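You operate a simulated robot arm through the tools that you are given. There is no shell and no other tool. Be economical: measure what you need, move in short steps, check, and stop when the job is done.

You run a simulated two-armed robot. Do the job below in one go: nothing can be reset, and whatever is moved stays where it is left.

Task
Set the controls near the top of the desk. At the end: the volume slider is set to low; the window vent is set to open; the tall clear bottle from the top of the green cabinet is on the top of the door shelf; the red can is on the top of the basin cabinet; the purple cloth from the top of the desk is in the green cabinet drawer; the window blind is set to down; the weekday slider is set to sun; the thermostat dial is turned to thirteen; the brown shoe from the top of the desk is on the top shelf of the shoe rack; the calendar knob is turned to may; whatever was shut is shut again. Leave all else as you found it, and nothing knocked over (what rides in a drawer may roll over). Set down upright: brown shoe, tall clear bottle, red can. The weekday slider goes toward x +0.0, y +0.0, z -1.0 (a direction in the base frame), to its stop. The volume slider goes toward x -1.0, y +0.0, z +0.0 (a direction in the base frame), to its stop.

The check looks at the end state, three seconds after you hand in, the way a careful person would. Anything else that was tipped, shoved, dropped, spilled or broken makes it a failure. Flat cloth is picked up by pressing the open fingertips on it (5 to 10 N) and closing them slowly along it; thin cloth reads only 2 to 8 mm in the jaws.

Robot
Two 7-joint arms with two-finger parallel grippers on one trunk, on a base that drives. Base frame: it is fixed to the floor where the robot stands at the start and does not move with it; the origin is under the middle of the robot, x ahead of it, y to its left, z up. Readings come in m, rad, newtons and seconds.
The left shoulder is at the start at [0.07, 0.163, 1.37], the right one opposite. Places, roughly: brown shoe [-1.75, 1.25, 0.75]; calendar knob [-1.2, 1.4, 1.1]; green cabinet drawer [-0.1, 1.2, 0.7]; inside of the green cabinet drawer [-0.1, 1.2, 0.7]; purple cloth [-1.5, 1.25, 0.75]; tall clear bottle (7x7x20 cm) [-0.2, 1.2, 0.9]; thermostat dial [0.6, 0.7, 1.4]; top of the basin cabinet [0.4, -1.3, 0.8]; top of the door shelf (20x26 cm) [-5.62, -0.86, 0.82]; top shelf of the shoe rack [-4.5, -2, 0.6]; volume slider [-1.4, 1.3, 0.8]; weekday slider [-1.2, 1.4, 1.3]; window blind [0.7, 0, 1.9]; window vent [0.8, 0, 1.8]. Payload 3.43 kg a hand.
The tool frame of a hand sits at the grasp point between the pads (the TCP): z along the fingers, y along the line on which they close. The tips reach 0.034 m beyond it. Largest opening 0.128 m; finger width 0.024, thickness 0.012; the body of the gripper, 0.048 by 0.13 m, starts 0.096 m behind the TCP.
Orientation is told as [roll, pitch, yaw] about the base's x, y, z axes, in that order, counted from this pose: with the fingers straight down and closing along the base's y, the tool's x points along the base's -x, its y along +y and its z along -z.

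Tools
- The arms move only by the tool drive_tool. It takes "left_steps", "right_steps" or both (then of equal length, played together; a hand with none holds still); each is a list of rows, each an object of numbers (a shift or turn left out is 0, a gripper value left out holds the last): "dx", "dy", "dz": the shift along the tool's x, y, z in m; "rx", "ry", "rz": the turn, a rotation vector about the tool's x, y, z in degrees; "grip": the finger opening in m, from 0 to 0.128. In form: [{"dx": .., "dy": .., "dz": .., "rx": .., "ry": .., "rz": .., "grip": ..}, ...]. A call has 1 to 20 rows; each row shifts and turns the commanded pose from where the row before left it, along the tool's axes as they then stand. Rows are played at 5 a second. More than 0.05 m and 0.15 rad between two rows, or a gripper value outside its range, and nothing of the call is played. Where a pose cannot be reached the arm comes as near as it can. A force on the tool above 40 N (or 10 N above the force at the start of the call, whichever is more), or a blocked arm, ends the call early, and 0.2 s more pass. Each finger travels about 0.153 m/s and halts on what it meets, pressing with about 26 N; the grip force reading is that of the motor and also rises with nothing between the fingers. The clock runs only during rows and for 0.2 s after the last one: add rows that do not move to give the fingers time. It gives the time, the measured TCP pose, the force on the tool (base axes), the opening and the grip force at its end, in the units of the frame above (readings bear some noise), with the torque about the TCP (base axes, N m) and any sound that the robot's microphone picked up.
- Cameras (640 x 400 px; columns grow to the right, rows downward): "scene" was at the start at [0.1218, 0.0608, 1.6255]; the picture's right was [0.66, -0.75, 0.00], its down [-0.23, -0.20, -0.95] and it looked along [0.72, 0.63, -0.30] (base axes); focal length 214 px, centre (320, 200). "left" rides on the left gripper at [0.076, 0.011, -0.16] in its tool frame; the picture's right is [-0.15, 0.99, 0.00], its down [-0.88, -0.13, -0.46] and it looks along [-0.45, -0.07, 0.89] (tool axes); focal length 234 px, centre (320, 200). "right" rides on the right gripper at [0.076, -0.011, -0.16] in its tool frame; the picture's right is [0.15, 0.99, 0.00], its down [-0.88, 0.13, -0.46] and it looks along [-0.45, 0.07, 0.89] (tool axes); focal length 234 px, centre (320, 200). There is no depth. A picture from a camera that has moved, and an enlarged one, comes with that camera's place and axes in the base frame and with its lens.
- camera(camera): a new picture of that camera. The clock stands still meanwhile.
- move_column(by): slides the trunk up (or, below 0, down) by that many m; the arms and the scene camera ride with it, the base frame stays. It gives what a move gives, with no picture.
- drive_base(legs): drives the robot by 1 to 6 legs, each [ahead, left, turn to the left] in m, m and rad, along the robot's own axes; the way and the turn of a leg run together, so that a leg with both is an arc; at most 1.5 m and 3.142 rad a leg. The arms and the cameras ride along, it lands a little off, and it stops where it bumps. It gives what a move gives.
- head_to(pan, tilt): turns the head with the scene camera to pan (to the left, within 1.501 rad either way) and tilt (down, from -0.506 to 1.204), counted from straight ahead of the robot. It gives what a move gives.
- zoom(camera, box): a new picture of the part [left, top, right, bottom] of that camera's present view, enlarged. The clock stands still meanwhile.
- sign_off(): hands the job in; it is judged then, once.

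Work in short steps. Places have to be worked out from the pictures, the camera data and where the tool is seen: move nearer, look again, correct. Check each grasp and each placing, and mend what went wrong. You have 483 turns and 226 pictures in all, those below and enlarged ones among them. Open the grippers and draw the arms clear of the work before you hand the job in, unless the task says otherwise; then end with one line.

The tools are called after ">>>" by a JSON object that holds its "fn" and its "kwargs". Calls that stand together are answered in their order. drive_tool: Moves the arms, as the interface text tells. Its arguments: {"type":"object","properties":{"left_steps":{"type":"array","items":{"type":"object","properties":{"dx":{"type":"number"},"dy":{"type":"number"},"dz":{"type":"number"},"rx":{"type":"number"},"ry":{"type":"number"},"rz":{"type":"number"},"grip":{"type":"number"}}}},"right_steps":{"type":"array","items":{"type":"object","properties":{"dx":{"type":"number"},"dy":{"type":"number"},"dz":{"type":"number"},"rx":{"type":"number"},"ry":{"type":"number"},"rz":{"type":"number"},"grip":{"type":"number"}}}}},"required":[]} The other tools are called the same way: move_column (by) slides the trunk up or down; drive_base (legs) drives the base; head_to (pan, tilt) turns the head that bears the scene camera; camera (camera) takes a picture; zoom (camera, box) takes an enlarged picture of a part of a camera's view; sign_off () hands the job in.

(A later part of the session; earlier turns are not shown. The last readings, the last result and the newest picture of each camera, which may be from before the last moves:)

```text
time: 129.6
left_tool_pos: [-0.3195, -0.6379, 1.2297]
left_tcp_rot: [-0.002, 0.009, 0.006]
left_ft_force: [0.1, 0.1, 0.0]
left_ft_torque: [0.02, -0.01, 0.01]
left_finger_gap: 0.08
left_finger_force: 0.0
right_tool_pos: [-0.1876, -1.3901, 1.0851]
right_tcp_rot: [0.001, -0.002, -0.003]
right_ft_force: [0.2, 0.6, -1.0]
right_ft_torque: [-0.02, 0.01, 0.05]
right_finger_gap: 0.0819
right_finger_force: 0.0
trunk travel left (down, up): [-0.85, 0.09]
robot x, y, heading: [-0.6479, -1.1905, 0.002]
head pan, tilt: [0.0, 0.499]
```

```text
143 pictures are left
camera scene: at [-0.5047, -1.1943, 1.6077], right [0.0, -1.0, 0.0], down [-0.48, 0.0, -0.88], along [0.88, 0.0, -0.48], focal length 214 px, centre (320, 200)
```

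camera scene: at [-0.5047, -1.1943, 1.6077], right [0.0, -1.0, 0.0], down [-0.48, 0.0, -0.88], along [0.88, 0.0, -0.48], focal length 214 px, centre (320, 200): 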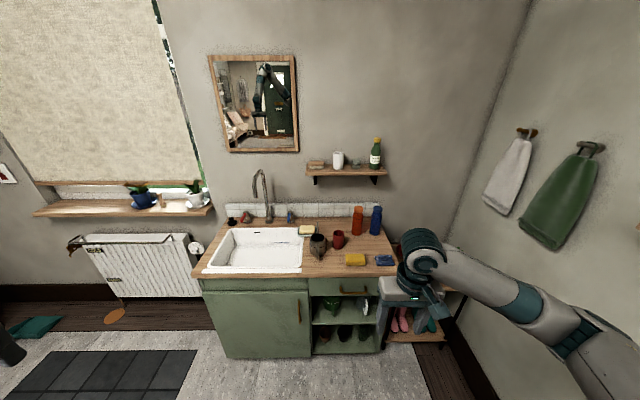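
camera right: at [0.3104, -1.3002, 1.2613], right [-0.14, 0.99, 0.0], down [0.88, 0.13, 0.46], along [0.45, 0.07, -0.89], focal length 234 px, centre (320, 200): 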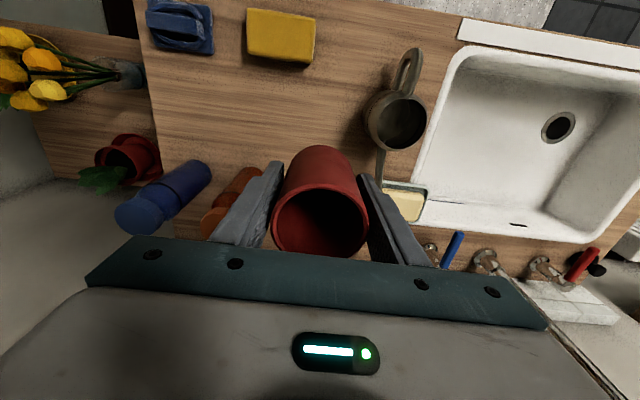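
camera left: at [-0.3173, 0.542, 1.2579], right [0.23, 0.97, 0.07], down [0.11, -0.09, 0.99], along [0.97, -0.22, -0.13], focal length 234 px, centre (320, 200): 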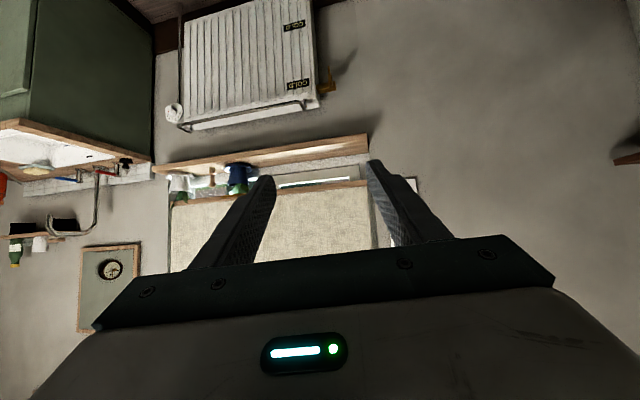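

Something blocked behind (the stairs probably). I look back-right to check nothing was disturbed.

>>> {"fn": "head_to", "kwargs": {"pan": -1.5, "tilt": 0.7}}

>>> {"fn": "camera", "kwargs": {"camera": "scene"}}

>>> {"fn": "drive_base", "kwargs": {"legs": [[0.05, 0, 0], [0, 1.2, 0], [0, 0, 1.571]]}}

>>> {"fn": "head_to", "kwargs": {"pan": 1.45, "tilt": 0.5}}

>>> {"fn": "camera", "kwargs": {"camera": "scene"}}

```text
time: 131.2
left_tool_pos: [-0.3189, -0.6383, 1.2303]
left_tcp_rot: [-0.003, 0.01, 0.005]
left_ft_force: [0.1, -0.2, 0.6]
left_ft_torque: [0.01, 0.02, 0.04]
left_finger_gap: 0.0801
left_finger_force: 0.1
right_tool_pos: [-0.1868, -1.3912, 1.0852]
right_tcp_rot: [0.001, 0.0, -0.001]
right_ft_force: [0.5, 0.2, 0.4]
right_ft_torque: [0.0, 0.01, 0.01]
right_finger_gap: 0.0821
right_finger_force: 0.0
trunk travel left (down, up): [-0.85, 0.09]
robot x, y, heading: [-0.6464, -1.1949, 0.002]
head pan, tilt: [-1.499, 0.7]
```

```text
142 pictures are left
camera scene: at [-0.5897, -1.2792, 1.59], right [-1.0, -0.07, 0.0], down [-0.05, 0.64, -0.77], along [0.06, -0.76, -0.64], focal length 214 px, centre (320, 200)
```

scene: 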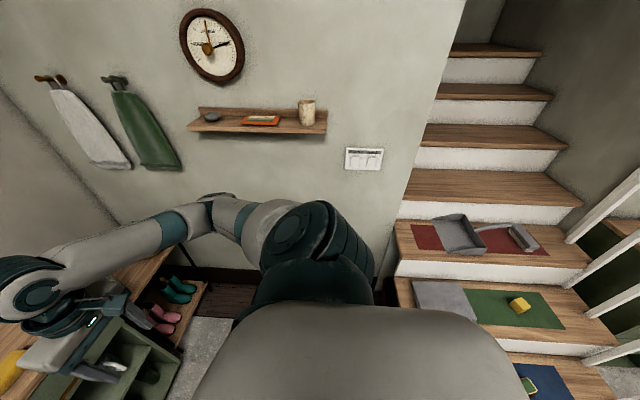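

```text
time: 141.7
left_tool_pos: [-1.173, 0.3157, 1.2298]
left_tcp_rot: [-0.002, 0.006, 1.609]
left_ft_force: [0.0, -0.5, 0.4]
left_ft_torque: [0.01, -0.02, -0.03]
left_finger_gap: 0.08
left_finger_force: 0.1
right_tool_pos: [-0.4258, 0.4737, 1.0846]
right_tcp_rot: [0.001, 0.0, 1.602]
right_ft_force: [0.2, 0.5, 0.1]
right_ft_torque: [0.02, 0.02, 0.01]
right_finger_gap: 0.0821
right_finger_force: 0.0
trunk travel left (down, up): [-0.85, 0.09]
robot x, y, heading: [-0.6072, 0.0053, 1.604]
head pan, tilt: [-1.499, 0.7]
```

```text
time: 144.3
left_tool_pos: [-1.1727, 0.3168, 1.23]
left_tcp_rot: [-0.001, 0.007, 1.612]
left_ft_force: [-0.2, -0.1, 0.3]
left_ft_torque: [0.01, 0.0, -0.04]
left_finger_gap: 0.08
left_finger_force: 0.0
right_tool_pos: [-0.4258, 0.4744, 1.0857]
right_tcp_rot: [0.002, -0.001, 1.604]
right_ft_force: [-0.6, -0.2, 0.4]
right_ft_torque: [0.0, -0.01, -0.01]
right_finger_gap: 0.082
right_finger_force: 0.0
trunk travel left (down, up): [-0.85, 0.09]
robot x, y, heading: [-0.6083, 0.0107, 1.607]
head pan, tilt: [1.45, 0.499]
```

```text
141 pictures are left
camera scene: at [-0.6978, 0.0642, 1.6077], right [0.08, 1.0, 0.0], down [0.48, -0.04, -0.88], along [-0.87, 0.07, -0.48], focal length 214 px, centre (320, 200)
```

scene: 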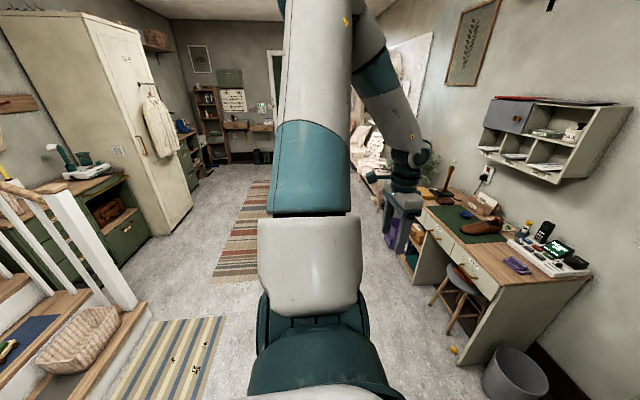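

I see the desk: shoe, cloth, sliders, with a stool partly under it and a bin at its right. I slide left in front of the desk and look.

>>> {"fn": "drive_base", "kwargs": {"legs": [[0.1, 0.75, -0.036]]}}

>>> {"fn": "head_to", "kwargs": {"pan": 0.0, "tilt": 0.4}}

>>> {"fn": "camera", "kwargs": {"camera": "scene"}}

```text
time: 148.4
left_tool_pos: [-1.9255, 0.4094, 1.2292]
left_tcp_rot: [-0.003, 0.008, 1.59]
left_ft_force: [-0.2, 0.2, 0.4]
left_ft_torque: [0.02, -0.02, 0.02]
left_finger_gap: 0.0797
left_finger_force: 0.1
right_tool_pos: [-1.1746, 0.5515, 1.0849]
right_tcp_rot: [0.003, 0.002, 1.582]
right_ft_force: [-0.1, 0.4, 0.1]
right_ft_torque: [0.0, -0.01, -0.02]
right_finger_gap: 0.082
right_finger_force: 0.0
trunk travel left (down, up): [-0.85, 0.09]
robot x, y, heading: [-1.3627, 0.0899, 1.589]
head pan, tilt: [1.45, 0.499]
```

```text
time: 150.0
left_tool_pos: [-1.925, 0.4092, 1.2298]
left_tcp_rot: [-0.002, 0.008, 1.591]
left_ft_force: [-0.6, -0.5, -1.2]
left_ft_torque: [0.01, -0.01, 0.01]
left_finger_gap: 0.08
left_finger_force: 0.1
right_tool_pos: [-1.1748, 0.5521, 1.0842]
right_tcp_rot: [0.001, 0.002, 1.583]
right_ft_force: [-0.1, -0.3, 0.0]
right_ft_torque: [0.03, 0.03, -0.02]
right_finger_gap: 0.082
right_finger_force: 0.1
trunk travel left (down, up): [-0.85, 0.09]
robot x, y, heading: [-1.3649, 0.09, 1.586]
head pan, tilt: [0.0, 0.4]
```

```text
140 pictures are left
camera scene: at [-1.3665, 0.2305, 1.6168], right [1.0, 0.02, 0.0], down [0.01, -0.39, -0.92], along [-0.01, 0.92, -0.39], focal length 214 px, centre (320, 200)
```

scene: 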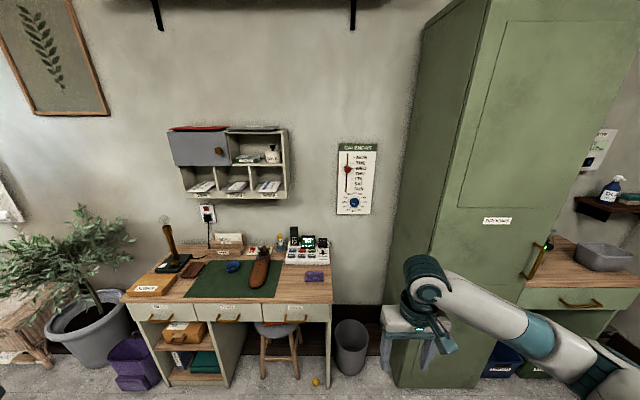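

The calendar panel holds the weekday slider and month knob; the desk panel has the volume slider. I zoom in on both.

>>> {"fn": "zoom", "kwargs": {"camera": "scene", "box": [325, 135, 389, 221]}}

>>> {"fn": "zoom", "kwargs": {"camera": "scene", "box": [210, 215, 350, 305]}}

```text
4.65 times, centred on (357, 178) of scene
camera zoom: at [-1.3665, 0.2305, 1.6168], right [1.0, 0.02, 0.0], down [0.01, -0.39, -0.92], along [-0.01, 0.92, -0.39], focal length 998 px, centre (148, 302)
```

zoom: 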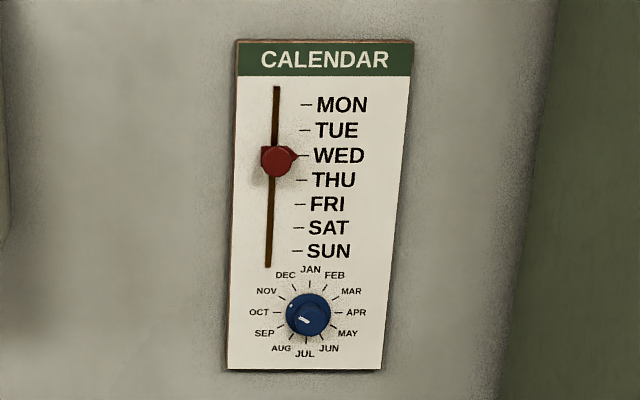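

```text
4.44 times, centred on (280, 260) of scene
camera zoom: at [-1.3665, 0.2305, 1.6168], right [1.0, 0.02, 0.0], down [0.01, -0.39, -0.92], along [-0.01, 0.92, -0.39], focal length 953 px, centre (498, -67)
```

zoom: 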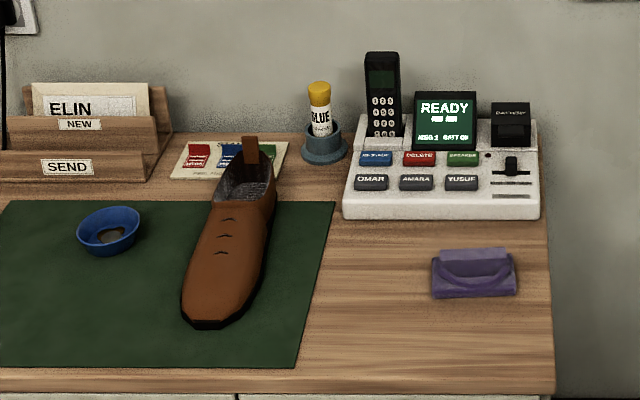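

Weekday knob ≈[-1.225, 1.42, 1.30], month knob ≈[-1.172, 1.42, 1.096]. I drive forward in front of it and turn the right hand to point at the wall.

>>> {"fn": "drive_base", "kwargs": {"legs": [[0.5, -0.07, -0.016]]}}

>>> {"fn": "drive_tool", "kwargs": {"right_steps": [{"dz": -0.045, "dx": 0.02}, {"dz": -0.045, "dx": 0.02}, {"dz": -0.045, "dx": 0.02}, {"dz": -0.045}, {"ry": -8.2}, {"ry": -8.2}, {"ry": -8.2}, {"ry": -8.2}, {"ry": -8.2}, {"ry": -8.2}, {"ry": -8.2}, {"ry": -8.2}, {"ry": -8.2}, {"ry": -8.2}, {"ry": -8}, {}]}}

>>> {"fn": "camera", "kwargs": {"camera": "right"}}

```text
time: 152.7
left_tool_pos: [-1.8597, 0.8855, 1.2296]
left_tcp_rot: [-0.006, 0.005, 1.573]
left_ft_force: [-1.0, 0.2, 0.4]
left_ft_torque: [-0.02, 0.03, 0.0]
left_finger_gap: 0.0802
left_finger_force: 0.1
right_tool_pos: [-1.1084, 1.0091, 1.0826]
right_tcp_rot: [-0.003, 0.006, 1.57]
right_ft_force: [-0.4, 0.6, 0.6]
right_ft_torque: [0.02, 0.01, -0.02]
right_finger_gap: 0.082
right_finger_force: 0.1
trunk travel left (down, up): [-0.85, 0.09]
robot x, y, heading: [-1.3043, 0.5594, 1.565]
head pan, tilt: [0.0, 0.4]
stopped in leg 1: the robot was blocked; the commanded pose is now the measured one
```

```text
time: 156.1
left_tool_pos: [-1.8624, 0.8808, 1.2305]
left_tcp_rot: [-0.006, 0.0, 1.574]
left_ft_force: [0.3, -0.1, 0.2]
left_ft_torque: [-0.01, 0.04, -0.01]
left_finger_gap: 0.08
left_finger_force: 0.0
right_tool_pos: [-1.1588, 1.1511, 1.3389]
right_tcp_rot: [-1.597, -1.564, -3.116]
right_ft_force: [-0.3, -1.0, 0.3]
right_ft_torque: [0.0, 0.0, 0.0]
right_finger_gap: 0.082
right_finger_force: 0.0
right hand out of reach, approached as far as the arm can: row 6, 7, 8, 9, 10, 11, 12, 13, 14
trunk travel left (down, up): [-0.85, 0.09]
robot x, y, heading: [-1.3077, 0.5585, 1.566]
head pan, tilt: [0.0, 0.4]
```

```text
137 pictures are left
camera right: at [-1.1463, 0.9931, 1.263], right [-0.99, 0.0, -0.15], down [-0.13, -0.46, 0.88], along [-0.07, 0.89, 0.45], focal length 234 px, centre (320, 200)
```

right: 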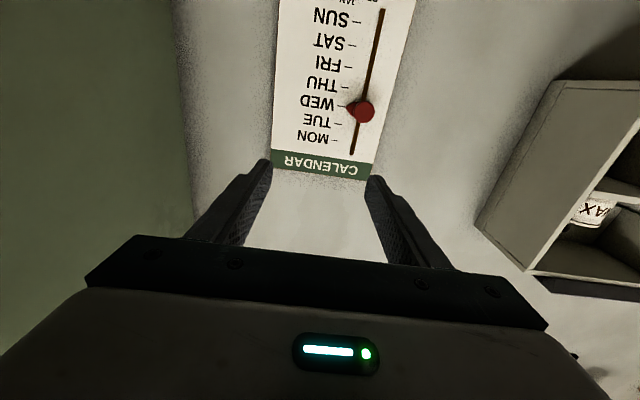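

The base was blocked; I look down to see what it touched.

>>> {"fn": "head_to", "kwargs": {"pan": 0.0, "tilt": 1.1}}

>>> {"fn": "camera", "kwargs": {"camera": "scene"}}

```text
time: 157.2
left_tool_pos: [-1.8631, 0.8824, 1.2306]
left_tcp_rot: [-0.005, 0.002, 1.572]
left_ft_force: [-0.3, 0.6, -0.6]
left_ft_torque: [0.01, -0.03, 0.01]
left_finger_gap: 0.0801
left_finger_force: 0.0
right_tool_pos: [-1.1595, 1.1529, 1.338]
right_tcp_rot: [-0.873, -1.564, 2.445]
right_ft_force: [0.5, 0.7, 0.2]
right_ft_torque: [0.0, 0.02, 0.03]
right_finger_gap: 0.0817
right_finger_force: 0.1
trunk travel left (down, up): [-0.85, 0.09]
robot x, y, heading: [-1.3049, 0.5586, 1.567]
head pan, tilt: [0.0, 1.1]
```

```text
136 pictures are left
camera scene: at [-1.308, 0.6609, 1.5607], right [1.0, 0.0, 0.0], down [0.0, -0.89, -0.46], along [0.0, 0.46, -0.89], focal length 214 px, centre (320, 200)
```

scene: 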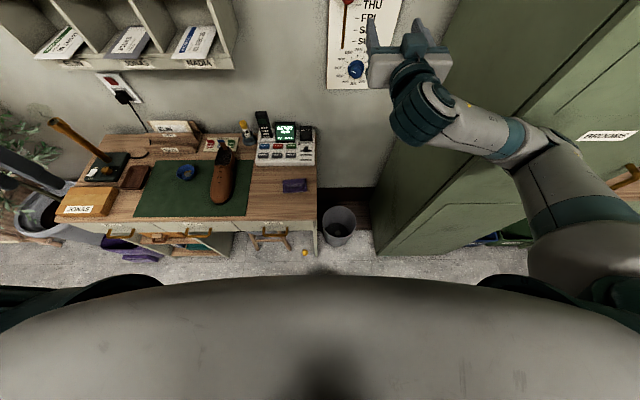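

I zoom on the floor area by the stool to see whether anything is touching.

>>> {"fn": "zoom", "kwargs": {"camera": "scene", "box": [200, 200, 400, 300]}}

>>> {"fn": "zoom", "kwargs": {"camera": "right", "box": [260, 60, 420, 180]}}

```text
3.20 times, centred on (300, 250) of scene
camera zoom: at [-1.308, 0.6609, 1.5607], right [1.0, 0.0, 0.0], down [0.0, -0.89, -0.46], along [0.0, 0.46, -0.89], focal length 686 px, centre (384, 40)
```

zoom: 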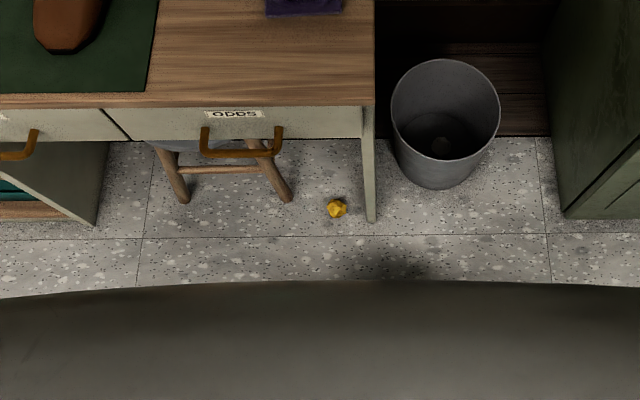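

```text
3.33 times, centred on (340, 120) of right
camera zoom: at [-1.1464, 0.9934, 1.2622], right [-0.99, 0.0, -0.15], down [-0.13, -0.45, 0.88], along [-0.07, 0.89, 0.45], focal length 781 px, centre (253, 467)
```

zoom: 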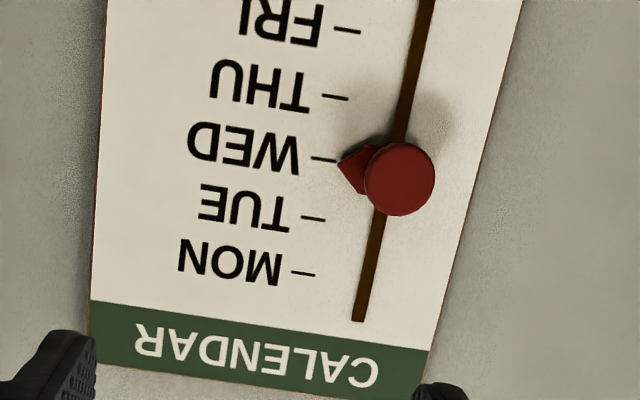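

Floor in front is clear; perhaps the left arm met the plant. I pull the left hand inward and look at it.

>>> {"fn": "drive_tool", "kwargs": {"left_steps": [{"dz": -0.03, "dy": -0.03}, {"dz": -0.03, "dy": -0.03}, {"dy": -0.04}, {"dy": -0.04}, {}]}}

>>> {"fn": "head_to", "kwargs": {"pan": 0.8, "tilt": 0.7}}

>>> {"fn": "camera", "kwargs": {"camera": "scene"}}

```text
time: 158.4
left_tool_pos: [-1.8421, 0.8918, 1.2812]
left_tcp_rot: [-0.026, 0.002, 1.559]
left_ft_force: [0.4, 0.0, 0.6]
left_ft_torque: [0.01, 0.03, 0.02]
left_finger_gap: 0.0799
left_finger_force: 0.0
left hand out of reach, approached as far as the arm can: row 1, 2, 3, 4
right_tool_pos: [-1.1581, 1.1534, 1.3383]
right_tcp_rot: [-0.872, -1.565, 2.442]
right_ft_force: [-0.1, 0.0, -0.1]
right_ft_torque: [-0.01, 0.03, 0.0]
right_finger_gap: 0.0821
right_finger_force: 0.0
trunk travel left (down, up): [-0.85, 0.09]
robot x, y, heading: [-1.3041, 0.5602, 1.569]
head pan, tilt: [0.0, 1.1]
```

```text
time: 159.5
left_tool_pos: [-1.8409, 0.8902, 1.2807]
left_tcp_rot: [-0.027, 0.003, 1.56]
left_ft_force: [0.0, 0.1, 0.0]
left_ft_torque: [-0.05, 0.02, 0.01]
left_finger_gap: 0.08
left_finger_force: 0.1
right_tool_pos: [-1.1578, 1.1525, 1.3377]
right_tcp_rot: [-0.89, -1.564, 2.462]
right_ft_force: [0.5, -0.3, 0.9]
right_ft_torque: [-0.02, -0.06, 0.0]
right_finger_gap: 0.0821
right_finger_force: 0.0
trunk travel left (down, up): [-0.85, 0.09]
robot x, y, heading: [-1.3056, 0.5618, 1.565]
head pan, tilt: [0.799, 0.7]
```

```text
133 pictures are left
camera scene: at [-1.3686, 0.6572, 1.5905], right [0.7, 0.71, 0.01], down [0.46, -0.45, -0.77], along [-0.54, 0.54, -0.64], focal length 214 px, centre (320, 200)
```

scene: 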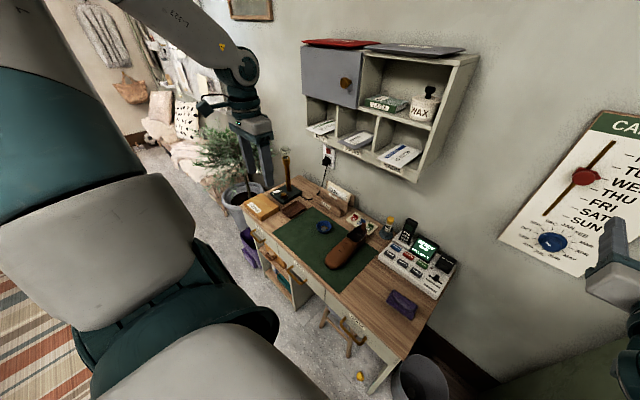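

Weekday knob front is at [-1.227, 1.404, 1.302], ~3.6 cm wide. I'll push it down with closed fingers from just above; first go above it.

>>> {"fn": "drive_tool", "kwargs": {"right_steps": [{"dy": 0.035, "dx": -0.016, "grip": 0.0}, {"dy": 0.034}, {"dz": 0.045}, {"dz": 0.045}, {"dz": 0.045}, {"dz": 0.04}, {"dz": 0.03}, {}]}}

>>> {"fn": "camera", "kwargs": {"camera": "right"}}

```text
time: 161.3
left_tool_pos: [-1.8366, 0.8994, 1.2791]
left_tcp_rot: [-0.023, 0.01, 1.558]
left_ft_force: [0.3, 0.3, -0.3]
left_ft_torque: [-0.03, -0.02, 0.0]
left_finger_gap: 0.0798
left_finger_force: 0.1
right_tool_pos: [-1.2237, 1.3671, 1.3476]
right_tcp_rot: [-0.151, -1.557, 1.72]
right_ft_force: [0.3, -0.1, -0.3]
right_ft_torque: [0.01, 0.01, -0.01]
right_finger_gap: 0.0001
right_finger_force: 26.2
trunk travel left (down, up): [-0.85, 0.09]
robot x, y, heading: [-1.3062, 0.5621, 1.571]
head pan, tilt: [0.799, 0.7]
```

```text
132 pictures are left
camera right: at [-1.2118, 1.2074, 1.2719], right [-0.99, 0.0, -0.15], down [-0.13, -0.44, 0.89], along [-0.07, 0.9, 0.44], focal length 234 px, centre (320, 200)
```

right: 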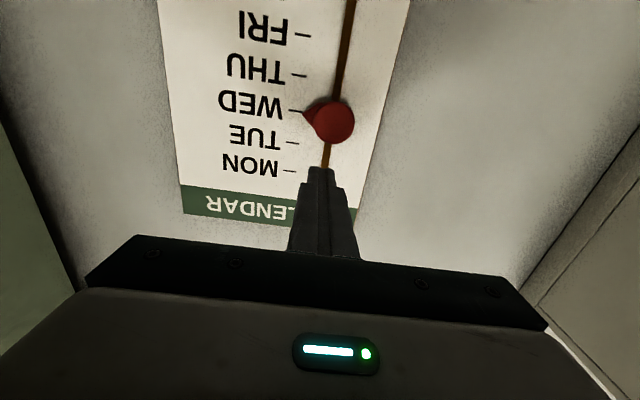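

Tips align; I go 1.4 cm deeper, then push down.

>>> {"fn": "drive_tool", "kwargs": {"right_steps": [{"dy": 0.006, "dz": 0.014}, {}, {"dx": 0.015}, {"dx": 0.02}, {"dx": 0.02}, {"dx": 0.02}, {}]}}

>>> {"fn": "camera", "kwargs": {"camera": "right"}}

```text
time: 162.9
left_tool_pos: [-1.8369, 0.8995, 1.2789]
left_tcp_rot: [-0.024, 0.008, 1.56]
left_ft_force: [-0.2, 0.4, -1.0]
left_ft_torque: [0.01, 0.01, 0.0]
left_finger_gap: 0.0799
left_finger_force: 0.0
right_tool_pos: [-1.2269, 1.3806, 1.2709]
right_tcp_rot: [-0.144, -1.56, 1.713]
right_ft_force: [-0.2, -0.7, 0.3]
right_ft_torque: [-0.05, 0.0, 0.01]
right_finger_gap: 0.0
right_finger_force: 26.0
trunk travel left (down, up): [-0.85, 0.09]
robot x, y, heading: [-1.3043, 0.5599, 1.566]
head pan, tilt: [0.799, 0.7]
```

```text
131 pictures are left
camera right: at [-1.2154, 1.2215, 1.1965], right [-0.99, 0.0, -0.15], down [-0.13, -0.45, 0.89], along [-0.07, 0.9, 0.44], focal length 234 px, centre (320, 200)
```

right: 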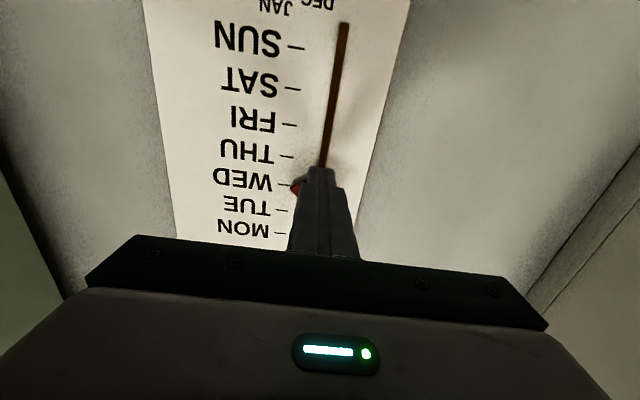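

The fingers passed in front of the knob, so it sits deeper. I go back up, in further by 2 cm, and retry.

>>> {"fn": "drive_tool", "kwargs": {"right_steps": [{"dx": -0.04}, {"dx": -0.04}, {"dz": 0.01}, {"dz": 0.01}, {}]}}

>>> {"fn": "camera", "kwargs": {"camera": "right"}}

```text
time: 163.6
left_tool_pos: [-1.837, 0.9007, 1.2791]
left_tcp_rot: [-0.022, 0.008, 1.557]
left_ft_force: [-0.7, 0.3, -0.5]
left_ft_torque: [-0.02, 0.01, -0.01]
left_finger_gap: 0.0801
left_finger_force: 0.1
right_tool_pos: [-1.2277, 1.3811, 1.3381]
right_tcp_rot: [-0.049, -1.534, 1.617]
right_ft_force: [-1.4, -2.1, -3.5]
right_ft_torque: [-0.09, -0.03, 0.02]
right_finger_gap: 0.0
right_finger_force: 26.3
trunk travel left (down, up): [-0.85, 0.09]
robot x, y, heading: [-1.3033, 0.5581, 1.569]
head pan, tilt: [0.799, 0.7]
stopped in row 3 (right hand): the force on the tool passed its limit (the readings are from after the stop); the commanded pose is now the measured one
```

```text
130 pictures are left
camera right: at [-1.217, 1.2204, 1.2669], right [-0.99, 0.0, -0.15], down [-0.13, -0.42, 0.9], along [-0.07, 0.91, 0.42], focal length 234 px, centre (320, 200)
```

right: 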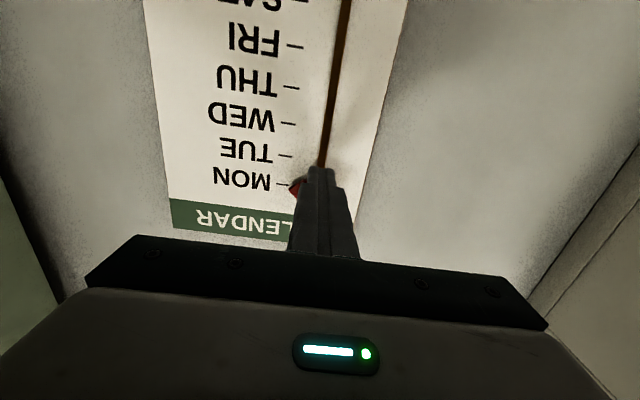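

The knob got carried up to MON instead. I'll back off, open, and grip the knob properly.

>>> {"fn": "drive_tool", "kwargs": {"right_steps": [{"dz": -0.04}, {"dz": -0.04}, {"dz": -0.03, "grip": 0.06}, {}]}}

>>> {"fn": "camera", "kwargs": {"camera": "right"}}

```text
time: 164.6
left_tool_pos: [-1.837, 0.9003, 1.2784]
left_tcp_rot: [-0.023, 0.01, 1.56]
left_ft_force: [-0.1, 0.2, -0.5]
left_ft_torque: [-0.05, 0.0, -0.01]
left_finger_gap: 0.08
left_finger_force: 0.1
right_tool_pos: [-1.2151, 1.2759, 1.3548]
right_tcp_rot: [-1.152, -1.547, 2.698]
right_ft_force: [-0.1, 0.5, -1.2]
right_ft_torque: [-0.01, -0.02, -0.02]
right_finger_gap: 0.0601
right_finger_force: 0.1
trunk travel left (down, up): [-0.85, 0.09]
robot x, y, heading: [-1.3022, 0.5554, 1.567]
head pan, tilt: [0.799, 0.7]
```

```text
129 pictures are left
camera right: at [-1.2058, 1.1159, 1.2801], right [-0.99, 0.02, -0.17], down [-0.16, -0.44, 0.88], along [-0.06, 0.9, 0.44], focal length 234 px, centre (320, 200)
```

right: 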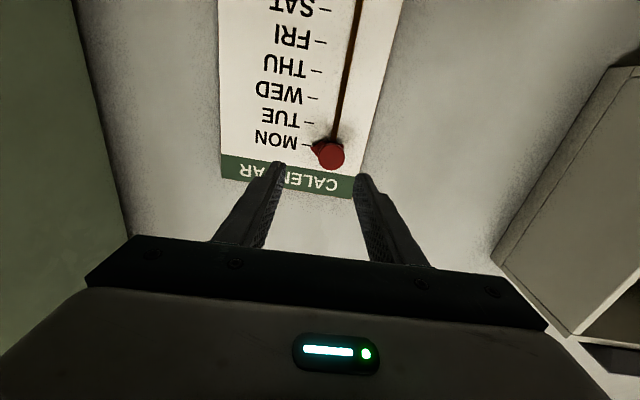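

Knob at [-1.227, ~1.41, 1.36]. I align, advance and grip it.

>>> {"fn": "drive_tool", "kwargs": {"right_steps": [{"dy": 0.012, "dx": -0.004}, {"dz": 0.04}, {"dz": 0.04}, {"dz": 0.022}, {}, {"grip": 0.03}, {"grip": 0.02}, {"grip": 0.02}, {}]}}

>>> {"fn": "camera", "kwargs": {"camera": "right"}}

```text
time: 166.6
left_tool_pos: [-1.8381, 0.8989, 1.2794]
left_tcp_rot: [-0.022, 0.009, 1.561]
left_ft_force: [1.3, 0.9, 0.4]
left_ft_torque: [0.01, -0.04, -0.03]
left_finger_gap: 0.08
left_finger_force: 0.0
right_tool_pos: [-1.2294, 1.3778, 1.3422]
right_tcp_rot: [-0.438, -1.534, 1.994]
right_ft_force: [0.1, -0.4, -0.6]
right_ft_torque: [0.0, -0.02, -0.02]
right_finger_gap: 0.0199
right_finger_force: 0.1
trunk travel left (down, up): [-0.85, 0.09]
robot x, y, heading: [-1.3036, 0.5604, 1.561]
head pan, tilt: [0.799, 0.7]
```

```text
128 pictures are left
camera right: at [-1.2204, 1.2161, 1.2711], right [-0.99, 0.01, -0.16], down [-0.15, -0.42, 0.89], along [-0.06, 0.91, 0.42], focal length 234 px, centre (320, 200)
```

right: 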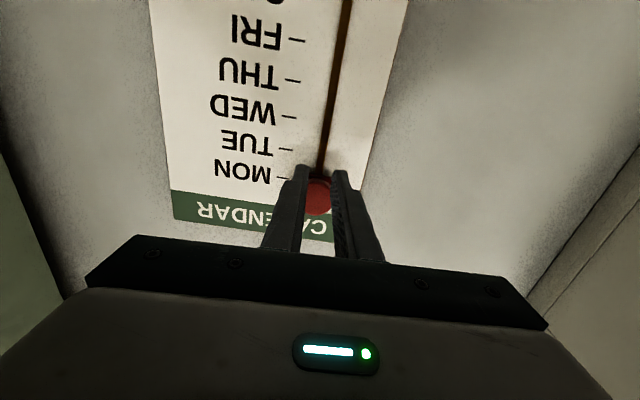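

The hand ended 2 cm low (slight tilt). I open, raise by 2.5 cm, correct the tilt, and close.

>>> {"fn": "drive_tool", "kwargs": {"right_steps": [{"grip": 0.06}, {"grip": 0.06, "ry": -2}, {"dx": -0.012}, {"dx": -0.01}, {}, {"grip": 0.03}, {"grip": 0.015}, {"grip": 0.015}, {}]}}

>>> {"fn": "camera", "kwargs": {"camera": "right"}}

```text
time: 168.6
left_tool_pos: [-1.8367, 0.899, 1.2801]
left_tcp_rot: [-0.021, 0.008, 1.559]
left_ft_force: [-0.2, 0.5, 0.7]
left_ft_torque: [-0.02, -0.01, -0.06]
left_finger_gap: 0.0799
left_finger_force: 0.0
right_tool_pos: [-1.2287, 1.3776, 1.3634]
right_tcp_rot: [-1.662, -1.556, -3.067]
right_ft_force: [0.7, 0.6, 1.0]
right_ft_torque: [0.0, 0.01, 0.03]
right_finger_gap: 0.0151
right_finger_force: 0.0
trunk travel left (down, up): [-0.85, 0.09]
robot x, y, heading: [-1.3071, 0.5592, 1.568]
head pan, tilt: [0.799, 0.7]
```

```text
127 pictures are left
camera right: at [-1.2189, 1.218, 1.2862], right [-0.99, 0.02, -0.16], down [-0.15, -0.45, 0.88], along [-0.06, 0.89, 0.45], focal length 234 px, centre (320, 200)
```

right: 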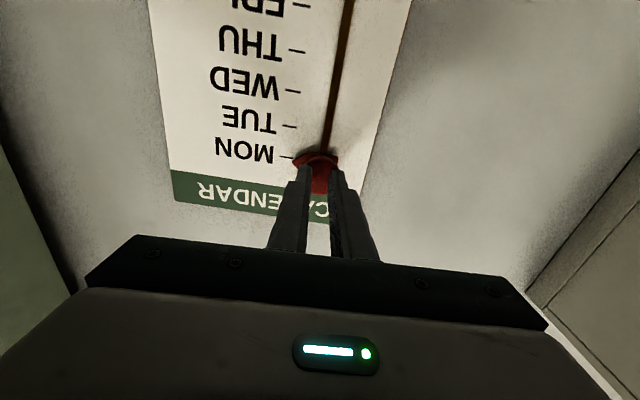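

The fingers are just in front of the knob. I open, advance 1.8 cm, and close.

>>> {"fn": "drive_tool", "kwargs": {"right_steps": [{"grip": 0.065}, {"grip": 0.065}, {"dz": 0.009}, {"dz": 0.009}, {}, {"grip": 0.04}, {"grip": 0.02}, {"grip": 0.015}, {}]}}

>>> {"fn": "camera", "kwargs": {"camera": "right"}}

```text
time: 170.6
left_tool_pos: [-1.835, 0.8994, 1.2797]
left_tcp_rot: [-0.022, 0.008, 1.558]
left_ft_force: [0.6, -0.1, 0.3]
left_ft_torque: [0.0, 0.01, 0.01]
left_finger_gap: 0.0802
left_finger_force: 0.1
right_tool_pos: [-1.2301, 1.3944, 1.3624]
right_tcp_rot: [-1.406, -1.564, 2.963]
right_ft_force: [8.0, -6.6, -10.1]
right_ft_torque: [-0.24, -0.17, -0.6]
right_finger_gap: 0.0354
right_finger_force: 44.8
trunk travel left (down, up): [-0.85, 0.09]
robot x, y, heading: [-1.3044, 0.5604, 1.564]
head pan, tilt: [0.799, 0.7]
```

```text
126 pictures are left
camera right: at [-1.2197, 1.2347, 1.2866], right [-0.99, 0.01, -0.15], down [-0.14, -0.45, 0.88], along [-0.06, 0.89, 0.45], focal length 234 px, centre (320, 200)
```

right: 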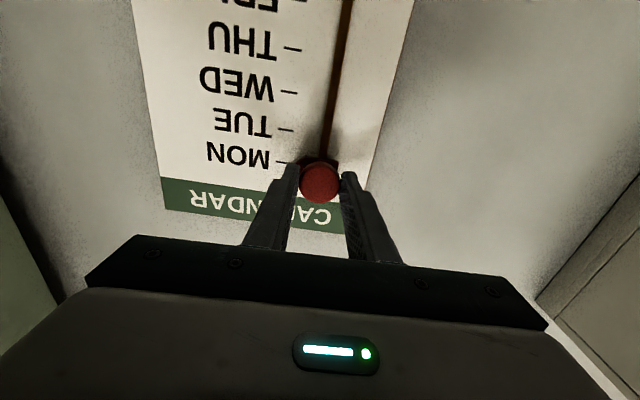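

Gripped (35 mm). Now I pull it down; spacing suggests about 0.18 m to the bottom stop.

>>> {"fn": "drive_tool", "kwargs": {"right_steps": [{"dx": 0.02}, {"dx": 0.02}, {"dx": 0.02}, {"dx": 0.02}, {"dx": 0.02}, {}]}}

>>> {"fn": "camera", "kwargs": {"camera": "right"}}

```text
time: 171.7
left_tool_pos: [-1.8427, 0.8896, 1.2795]
left_tcp_rot: [-0.024, 0.004, 1.566]
left_ft_force: [0.8, -0.8, 0.4]
left_ft_torque: [0.02, 0.05, -0.05]
left_finger_gap: 0.08
left_finger_force: 0.0
right_tool_pos: [-1.2301, 1.394, 1.3151]
right_tcp_rot: [-2.597, -1.504, -2.131]
right_ft_force: [-26.4, -25.2, -0.2]
right_ft_torque: [-0.53, -0.32, 0.65]
right_finger_gap: 0.0355
right_finger_force: 45.1
trunk travel left (down, up): [-0.85, 0.09]
robot x, y, heading: [-1.3052, 0.557, 1.574]
head pan, tilt: [0.799, 0.7]
stopped in row 5 (right hand): the force on the tool passed its limit (the readings are from after the stop); the commanded pose is now the measured one
```

```text
125 pictures are left
camera right: at [-1.2174, 1.2402, 1.2307], right [-0.98, 0.02, -0.18], down [-0.17, -0.5, 0.85], along [-0.07, 0.86, 0.5], focal length 234 px, centre (320, 200)
```

right: 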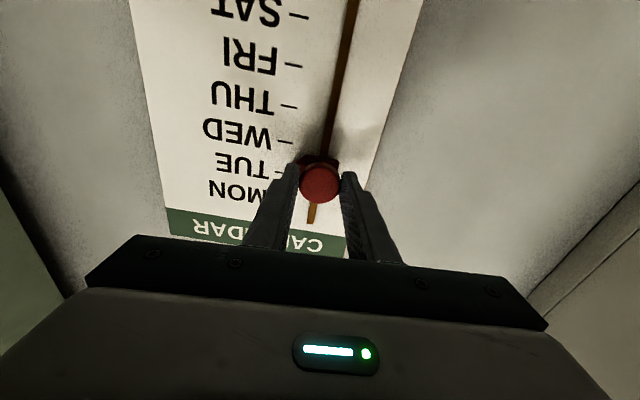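

Side loads built up since the tool is tilted slightly. I relax the pose and move along true vertical.

>>> {"fn": "drive_tool", "kwargs": {"right_steps": [{"dz": -0.003, "dy": 0.002}, {}, {"dx": 0.01, "dy": 0.0004, "dz": -0.0006}, {"dx": 0.01, "dy": 0.0004, "dz": -0.0006}, {"dx": 0.01, "dy": 0.0004, "dz": -0.0006}, {}]}}

```text
time: 172.5
left_tool_pos: [-1.8433, 0.891, 1.2819]
left_tcp_rot: [-0.023, 0.006, 1.567]
left_ft_force: [0.5, -0.6, 0.2]
left_ft_torque: [0.02, 0.06, 0.02]
left_finger_gap: 0.08
left_finger_force: 0.0
right_tool_pos: [-1.23, 1.3967, 1.3166]
right_tcp_rot: [-2.627, -1.489, -2.102]
right_ft_force: [-31.2, -18.3, -0.9]
right_ft_torque: [-0.8, -0.39, 0.7]
right_finger_gap: 0.0356
right_finger_force: 45.2
trunk travel left (down, up): [-0.85, 0.09]
robot x, y, heading: [-1.309, 0.5586, 1.576]
head pan, tilt: [0.799, 0.7]
stopped in row 4 (right hand): the force on the tool passed its limit (the readings are from after the stop); the commanded pose is now the measured one
```

I release, reset the orientation to square, back off 6 mm, and regrip.

>>> {"fn": "drive_tool", "kwargs": {"right_steps": [{"grip": 0.05}, {"grip": 0.06}, {"dz": -0.008}, {}]}}

>>> {"fn": "camera", "kwargs": {"camera": "right"}}

```text
time: 173.5
left_tool_pos: [-1.8413, 0.8971, 1.2783]
left_tcp_rot: [-0.022, 0.009, 1.567]
left_ft_force: [0.1, 0.4, 0.4]
left_ft_torque: [-0.01, -0.01, -0.02]
left_finger_gap: 0.08
left_finger_force: 0.0
right_tool_pos: [-1.2164, 1.3933, 1.3164]
right_tcp_rot: [-2.621, -1.487, -2.122]
right_ft_force: [-5.5, 3.3, 0.5]
right_ft_torque: [-0.02, -0.01, 0.13]
right_finger_gap: 0.0634
right_finger_force: 3.3
trunk travel left (down, up): [-0.85, 0.09]
robot x, y, heading: [-1.3046, 0.5598, 1.573]
head pan, tilt: [0.799, 0.7]
```

```text
124 pictures are left
camera right: at [-1.2063, 1.2399, 1.23], right [-0.98, 0.04, -0.19], down [-0.18, -0.51, 0.84], along [-0.06, 0.86, 0.51], focal length 234 px, centre (320, 200)
```

right: 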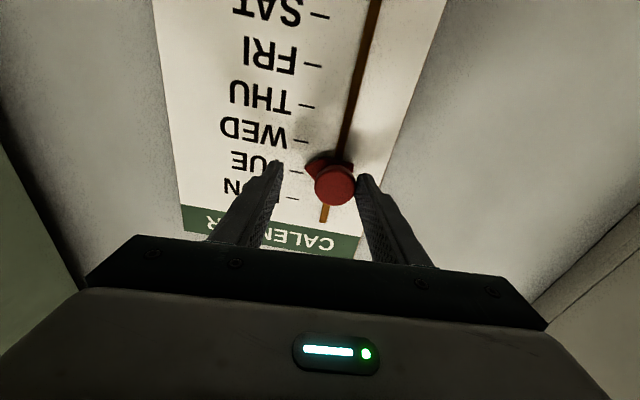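

I square the tool, centre on the knob, regrip lightly, and pull in small true-vertical steps.

>>> {"fn": "drive_tool", "kwargs": {"right_steps": [{"rx": -1.7, "ry": 3.9, "rz": 2.2}, {"dy": 0.0135, "dz": -0.002}, {}, {"grip": 0.04}, {"grip": 0.025}, {"grip": 0.02}, {}]}}

>>> {"fn": "camera", "kwargs": {"camera": "right"}}

```text
time: 175.1
left_tool_pos: [-1.8468, 0.8958, 1.2769]
left_tcp_rot: [-0.026, 0.009, 1.565]
left_ft_force: [0.0, -1.3, -0.4]
left_ft_torque: [-0.02, -0.03, 0.03]
left_finger_gap: 0.0802
left_finger_force: 0.0
right_tool_pos: [-1.2297, 1.3938, 1.3101]
right_tcp_rot: [-1.54, -1.544, 3.101]
right_ft_force: [-30.6, -0.1, -0.6]
right_ft_torque: [-0.69, -0.12, 1.2]
right_finger_gap: 0.0345
right_finger_force: 44.7
trunk travel left (down, up): [-0.85, 0.09]
robot x, y, heading: [-1.3061, 0.5619, 1.571]
head pan, tilt: [0.799, 0.7]
```

```text
123 pictures are left
camera right: at [-1.2171, 1.234, 1.2347], right [-0.98, 0.01, -0.17], down [-0.16, -0.45, 0.88], along [-0.07, 0.89, 0.45], focal length 234 px, centre (320, 200)
```

right: 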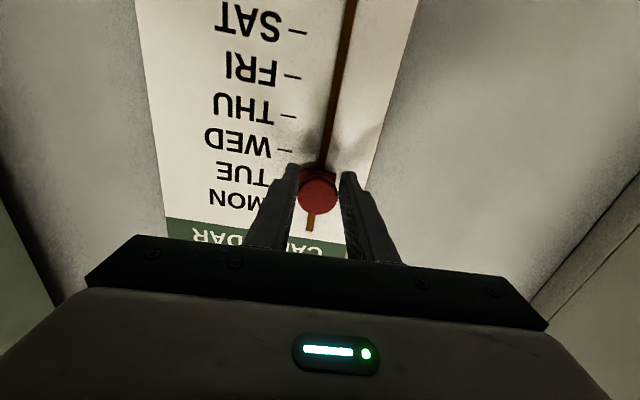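

There's a -30 N side load: the commanded pose lies too far +x. I relieve it in small shifts.

>>> {"fn": "drive_tool", "kwargs": {"right_steps": [{"dy": 0.004}, {"dy": 0.003}, {}]}}

```text
time: 175.9
left_tool_pos: [-1.8471, 0.8959, 1.2761]
left_tcp_rot: [-0.03, 0.007, 1.566]
left_ft_force: [-0.4, -0.5, -1.5]
left_ft_torque: [-0.01, 0.01, 0.02]
left_finger_gap: 0.0802
left_finger_force: 0.1
right_tool_pos: [-1.2302, 1.3934, 1.311]
right_tcp_rot: [-1.636, -1.531, -3.097]
right_ft_force: [-33.8, -5.0, -0.9]
right_ft_torque: [-0.52, -0.2, 1.18]
right_finger_gap: 0.0347
right_finger_force: 44.7
trunk travel left (down, up): [-0.85, 0.09]
robot x, y, heading: [-1.3051, 0.5568, 1.572]
head pan, tilt: [0.799, 0.7]
```

I open to see the free pose and adjust until it truly centres at x = -1.230.

>>> {"fn": "drive_tool", "kwargs": {"right_steps": [{"grip": 0.06}, {"grip": 0.06}, {}]}}

>>> {"fn": "camera", "kwargs": {"camera": "right"}}

```text
time: 176.9
left_tool_pos: [-1.8412, 0.8963, 1.2787]
left_tcp_rot: [-0.025, 0.009, 1.564]
left_ft_force: [0.2, 0.0, -1.0]
left_ft_torque: [-0.04, -0.03, 0.01]
left_finger_gap: 0.0801
left_finger_force: 0.1
right_tool_pos: [-1.2145, 1.3955, 1.3098]
right_tcp_rot: [-1.59, -1.533, 3.131]
right_ft_force: [-0.4, -0.1, 0.1]
right_ft_torque: [-0.01, -0.01, 0.02]
right_finger_gap: 0.06
right_finger_force: 0.1
trunk travel left (down, up): [-0.85, 0.09]
robot x, y, heading: [-1.3042, 0.5612, 1.573]
head pan, tilt: [0.799, 0.7]
stopped in row 3 (right hand): the arm was blocked; the commanded pose is now the measured one
```

```text
122 pictures are left
camera right: at [-1.2053, 1.236, 1.2336], right [-0.98, 0.03, -0.18], down [-0.18, -0.45, 0.87], along [-0.06, 0.89, 0.45], focal length 234 px, centre (320, 200)
```

right: 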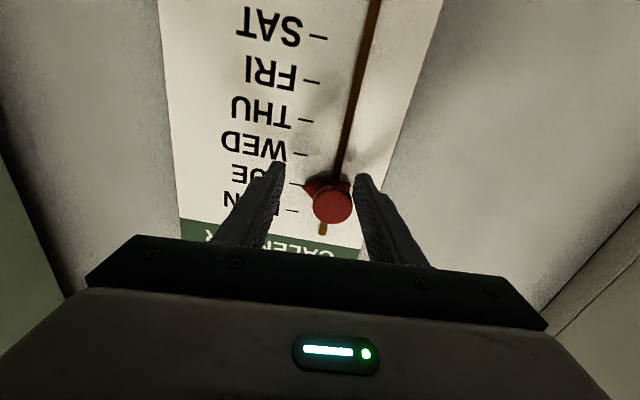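

The right elbow is probably against the locker. I withdraw the hand, shift the base left 0.15 m, and look.

>>> {"fn": "drive_tool", "kwargs": {"right_steps": [{"dz": -0.04}, {"dz": -0.04}, {"dz": -0.04}, {"dz": -0.04}, {}]}}

>>> {"fn": "drive_base", "kwargs": {"legs": [[-0.05, 0, 0], [0, 0.17, 0]]}}

>>> {"fn": "head_to", "kwargs": {"pan": -0.5, "tilt": 0.5}}

>>> {"fn": "camera", "kwargs": {"camera": "scene"}}

```text
time: 177.8
left_tool_pos: [-1.8399, 0.8967, 1.2807]
left_tcp_rot: [-0.023, 0.009, 1.564]
left_ft_force: [-0.3, 0.7, -0.5]
left_ft_torque: [-0.02, 0.01, -0.01]
left_finger_gap: 0.0801
left_finger_force: 0.2
right_tool_pos: [-1.1598, 1.2667, 1.3206]
right_tcp_rot: [-1.884, -1.393, -2.946]
right_ft_force: [-0.1, -0.6, 0.4]
right_ft_torque: [0.0, -0.04, -0.01]
right_finger_gap: 0.0602
right_finger_force: 0.0
trunk travel left (down, up): [-0.85, 0.09]
robot x, y, heading: [-1.3027, 0.5583, 1.572]
head pan, tilt: [0.799, 0.7]
stopped in row 4 (right hand): the arm was blocked; the commanded pose is now the measured one
```

```text
time: 179.8
left_tool_pos: [-2.007, 0.8447, 1.2801]
left_tcp_rot: [-0.019, 0.008, 1.566]
left_ft_force: [0.7, 0.4, -0.4]
left_ft_torque: [-0.02, 0.06, 0.0]
left_finger_gap: 0.0801
left_finger_force: 0.0
right_tool_pos: [-1.3288, 1.2156, 1.3201]
right_tcp_rot: [-1.883, -1.397, -2.943]
right_ft_force: [0.2, -0.4, 0.4]
right_ft_torque: [-0.01, -0.02, 0.04]
right_finger_gap: 0.06
right_finger_force: 0.0
trunk travel left (down, up): [-0.85, 0.09]
robot x, y, heading: [-1.4756, 0.5082, 1.576]
head pan, tilt: [0.799, 0.7]
```

```text
time: 181.3
left_tool_pos: [-2.011, 0.845, 1.2803]
left_tcp_rot: [-0.021, 0.008, 1.564]
left_ft_force: [-0.6, 1.1, -0.6]
left_ft_torque: [-0.01, 0.01, -0.01]
left_finger_gap: 0.0801
left_finger_force: 0.0
right_tool_pos: [-1.3322, 1.217, 1.3214]
right_tcp_rot: [-1.885, -1.391, -2.94]
right_ft_force: [-0.6, 1.5, -0.6]
right_ft_torque: [0.01, -0.02, -0.01]
right_finger_gap: 0.0602
right_finger_force: 0.1
trunk travel left (down, up): [-0.85, 0.09]
robot x, y, heading: [-1.4788, 0.5073, 1.572]
head pan, tilt: [-0.499, 0.499]
```

```text
121 pictures are left
camera scene: at [-1.4321, 0.6365, 1.6077], right [0.88, -0.48, 0.0], down [-0.23, -0.42, -0.88], along [0.42, 0.77, -0.48], focal length 214 px, centre (320, 200)
```

scene: 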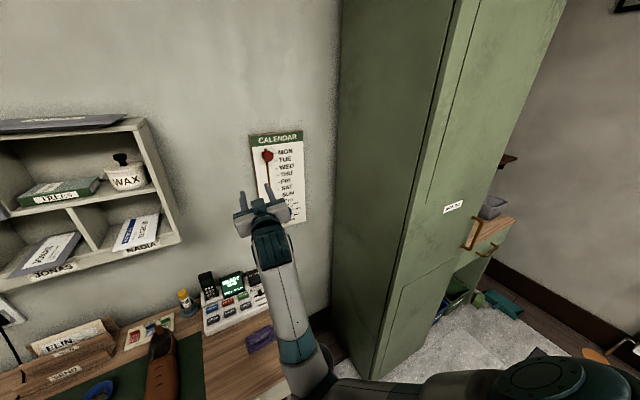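

Now the arm has room. I drive forward 8 cm, square the tool, and move in front of the knob.

>>> {"fn": "drive_base", "kwargs": {"legs": [[0.08, 0, 0]]}}

>>> {"fn": "drive_tool", "kwargs": {"right_steps": [{"rx": -3.2, "ry": 1.3, "rz": 5}, {"rx": -3.2, "ry": 1.3, "rz": 5}, {"dy": -0.035}, {"dy": -0.035}, {"dy": -0.033}, {}]}}

>>> {"fn": "camera", "kwargs": {"camera": "right"}}

```text
time: 182.4
left_tool_pos: [-2.0113, 0.921, 1.2804]
left_tcp_rot: [-0.021, 0.005, 1.565]
left_ft_force: [0.0, -0.6, -0.3]
left_ft_torque: [0.05, -0.03, -0.02]
left_finger_gap: 0.08
left_finger_force: 0.0
right_tool_pos: [-1.3323, 1.2912, 1.3247]
right_tcp_rot: [-1.907, -1.393, -2.919]
right_ft_force: [0.3, -1.8, -0.6]
right_ft_torque: [-0.03, 0.01, 0.0]
right_finger_gap: 0.0597
right_finger_force: 0.1
trunk travel left (down, up): [-0.85, 0.09]
robot x, y, heading: [-1.4751, 0.5857, 1.571]
head pan, tilt: [-0.499, 0.499]
```

```text
time: 183.8
left_tool_pos: [-2.0112, 0.9258, 1.2794]
left_tcp_rot: [-0.022, 0.008, 1.564]
left_ft_force: [0.3, 0.9, 0.8]
left_ft_torque: [-0.01, 0.0, -0.01]
left_finger_gap: 0.0802
left_finger_force: 0.1
right_tool_pos: [-1.2282, 1.2958, 1.3229]
right_tcp_rot: [1.468, -1.567, 0.099]
right_ft_force: [0.3, 0.3, 0.0]
right_ft_torque: [-0.04, 0.02, 0.0]
right_finger_gap: 0.0601
right_finger_force: 0.1
trunk travel left (down, up): [-0.85, 0.09]
robot x, y, heading: [-1.4809, 0.5873, 1.573]
head pan, tilt: [-0.499, 0.499]
```

```text
120 pictures are left
camera right: at [-1.2165, 1.1374, 1.2457], right [-0.99, 0.0, -0.14], down [-0.13, -0.46, 0.88], along [-0.06, 0.89, 0.45], focal length 234 px, centre (320, 200)
```

right: 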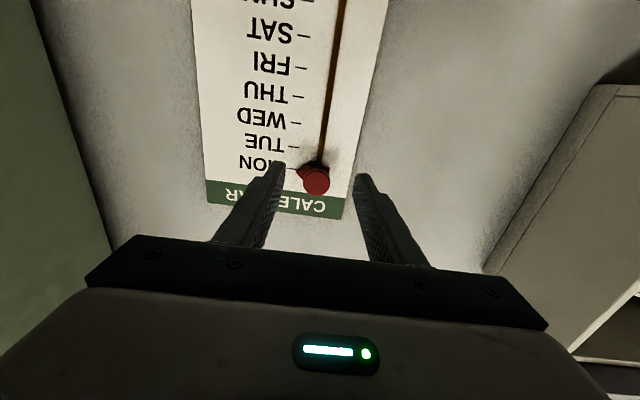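

The knob is back at MON (z≈1.362). I raise 4 cm, advance and grip.

>>> {"fn": "drive_tool", "kwargs": {"right_steps": [{"dx": -0.039}, {"dz": 0.045}, {"dz": 0.04}, {"dz": 0.014}, {}, {"grip": 0.045}, {"grip": 0.03}, {"grip": 0.02}, {}]}}

```text
time: 185.8
left_tool_pos: [-2.0126, 0.9239, 1.2795]
left_tcp_rot: [-0.024, 0.007, 1.563]
left_ft_force: [0.3, 0.0, -0.4]
left_ft_torque: [-0.01, 0.02, 0.01]
left_finger_gap: 0.08
left_finger_force: 0.0
right_tool_pos: [-1.2291, 1.3952, 1.3609]
right_tcp_rot: [1.691, -1.569, -0.12]
right_ft_force: [-6.0, 2.2, -0.8]
right_ft_torque: [0.07, 0.05, 0.39]
right_finger_gap: 0.0355
right_finger_force: 44.9
trunk travel left (down, up): [-0.85, 0.09]
robot x, y, heading: [-1.4783, 0.5865, 1.574]
head pan, tilt: [-0.499, 0.499]
```

Gripped at 35.5 mm with small side load. I pull down.

>>> {"fn": "drive_tool", "kwargs": {"right_steps": [{"dx": 0.015}, {"dx": 0.015}, {"dx": 0.015}, {"dx": 0.015}, {}]}}

>>> {"fn": "camera", "kwargs": {"camera": "right"}}

```text
time: 187.0
left_tool_pos: [-2.0113, 0.9235, 1.2787]
left_tcp_rot: [-0.023, 0.01, 1.563]
left_ft_force: [0.1, 0.3, -0.1]
left_ft_torque: [-0.01, 0.0, -0.01]
left_finger_gap: 0.08
left_finger_force: 0.1
right_tool_pos: [-1.2309, 1.3951, 1.2991]
right_tcp_rot: [0.726, -1.567, 0.841]
right_ft_force: [-7.5, -3.3, -3.3]
right_ft_torque: [-0.33, -0.05, 0.13]
right_finger_gap: 0.0354
right_finger_force: 44.9
trunk travel left (down, up): [-0.85, 0.09]
robot x, y, heading: [-1.4738, 0.5858, 1.571]
head pan, tilt: [-0.499, 0.499]
```

```text
119 pictures are left
camera right: at [-1.2183, 1.2361, 1.2238], right [-0.99, 0.0, -0.14], down [-0.13, -0.45, 0.88], along [-0.06, 0.89, 0.45], focal length 234 px, centre (320, 200)
```

right: 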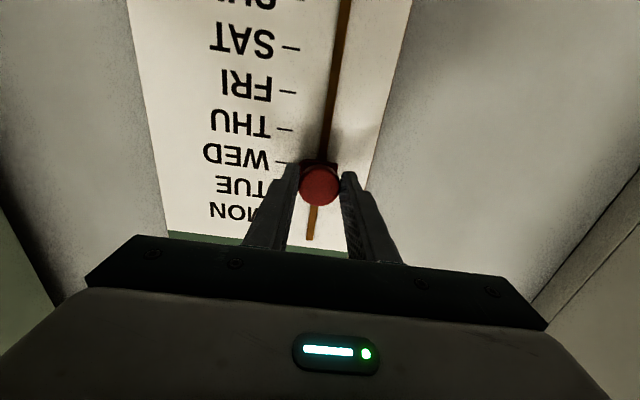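

It slides smoothly now. Continue to the bottom stop.

>>> {"fn": "drive_tool", "kwargs": {"right_steps": [{"dx": 0.015}, {"dx": 0.015}, {"dx": 0.015}, {"dx": 0.015}, {"dx": 0.015}, {"dx": 0.015}, {"dx": 0.015}, {"dx": 0.015}, {}]}}

>>> {"fn": "camera", "kwargs": {"camera": "right"}}

```text
time: 189.0
left_tool_pos: [-2.0107, 0.9252, 1.2785]
left_tcp_rot: [-0.022, 0.01, 1.565]
left_ft_force: [0.2, -0.3, 0.0]
left_ft_torque: [0.0, 0.0, -0.01]
left_finger_gap: 0.0803
left_finger_force: 0.1
right_tool_pos: [-1.2291, 1.3957, 1.1781]
right_tcp_rot: [1.023, -1.566, 0.54]
right_ft_force: [-3.6, 5.2, -1.4]
right_ft_torque: [-0.11, -0.09, -0.04]
right_finger_gap: 0.0351
right_finger_force: 45.1
trunk travel left (down, up): [-0.85, 0.09]
robot x, y, heading: [-1.4724, 0.5826, 1.57]
head pan, tilt: [-0.499, 0.499]
```

```text
118 pictures are left
camera right: at [-1.2184, 1.236, 1.1022], right [-0.99, 0.0, -0.14], down [-0.13, -0.45, 0.88], along [-0.06, 0.89, 0.45], focal length 234 px, centre (320, 200)
```

right: 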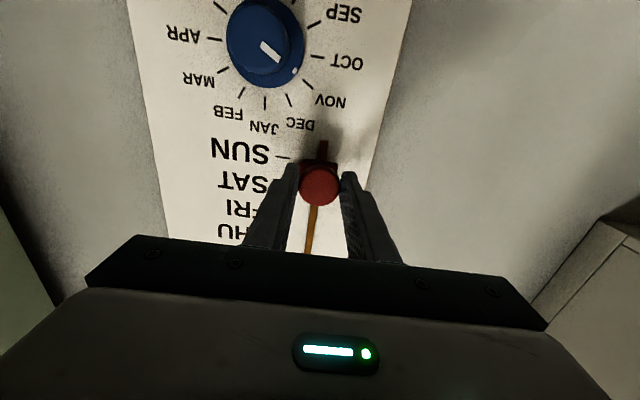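

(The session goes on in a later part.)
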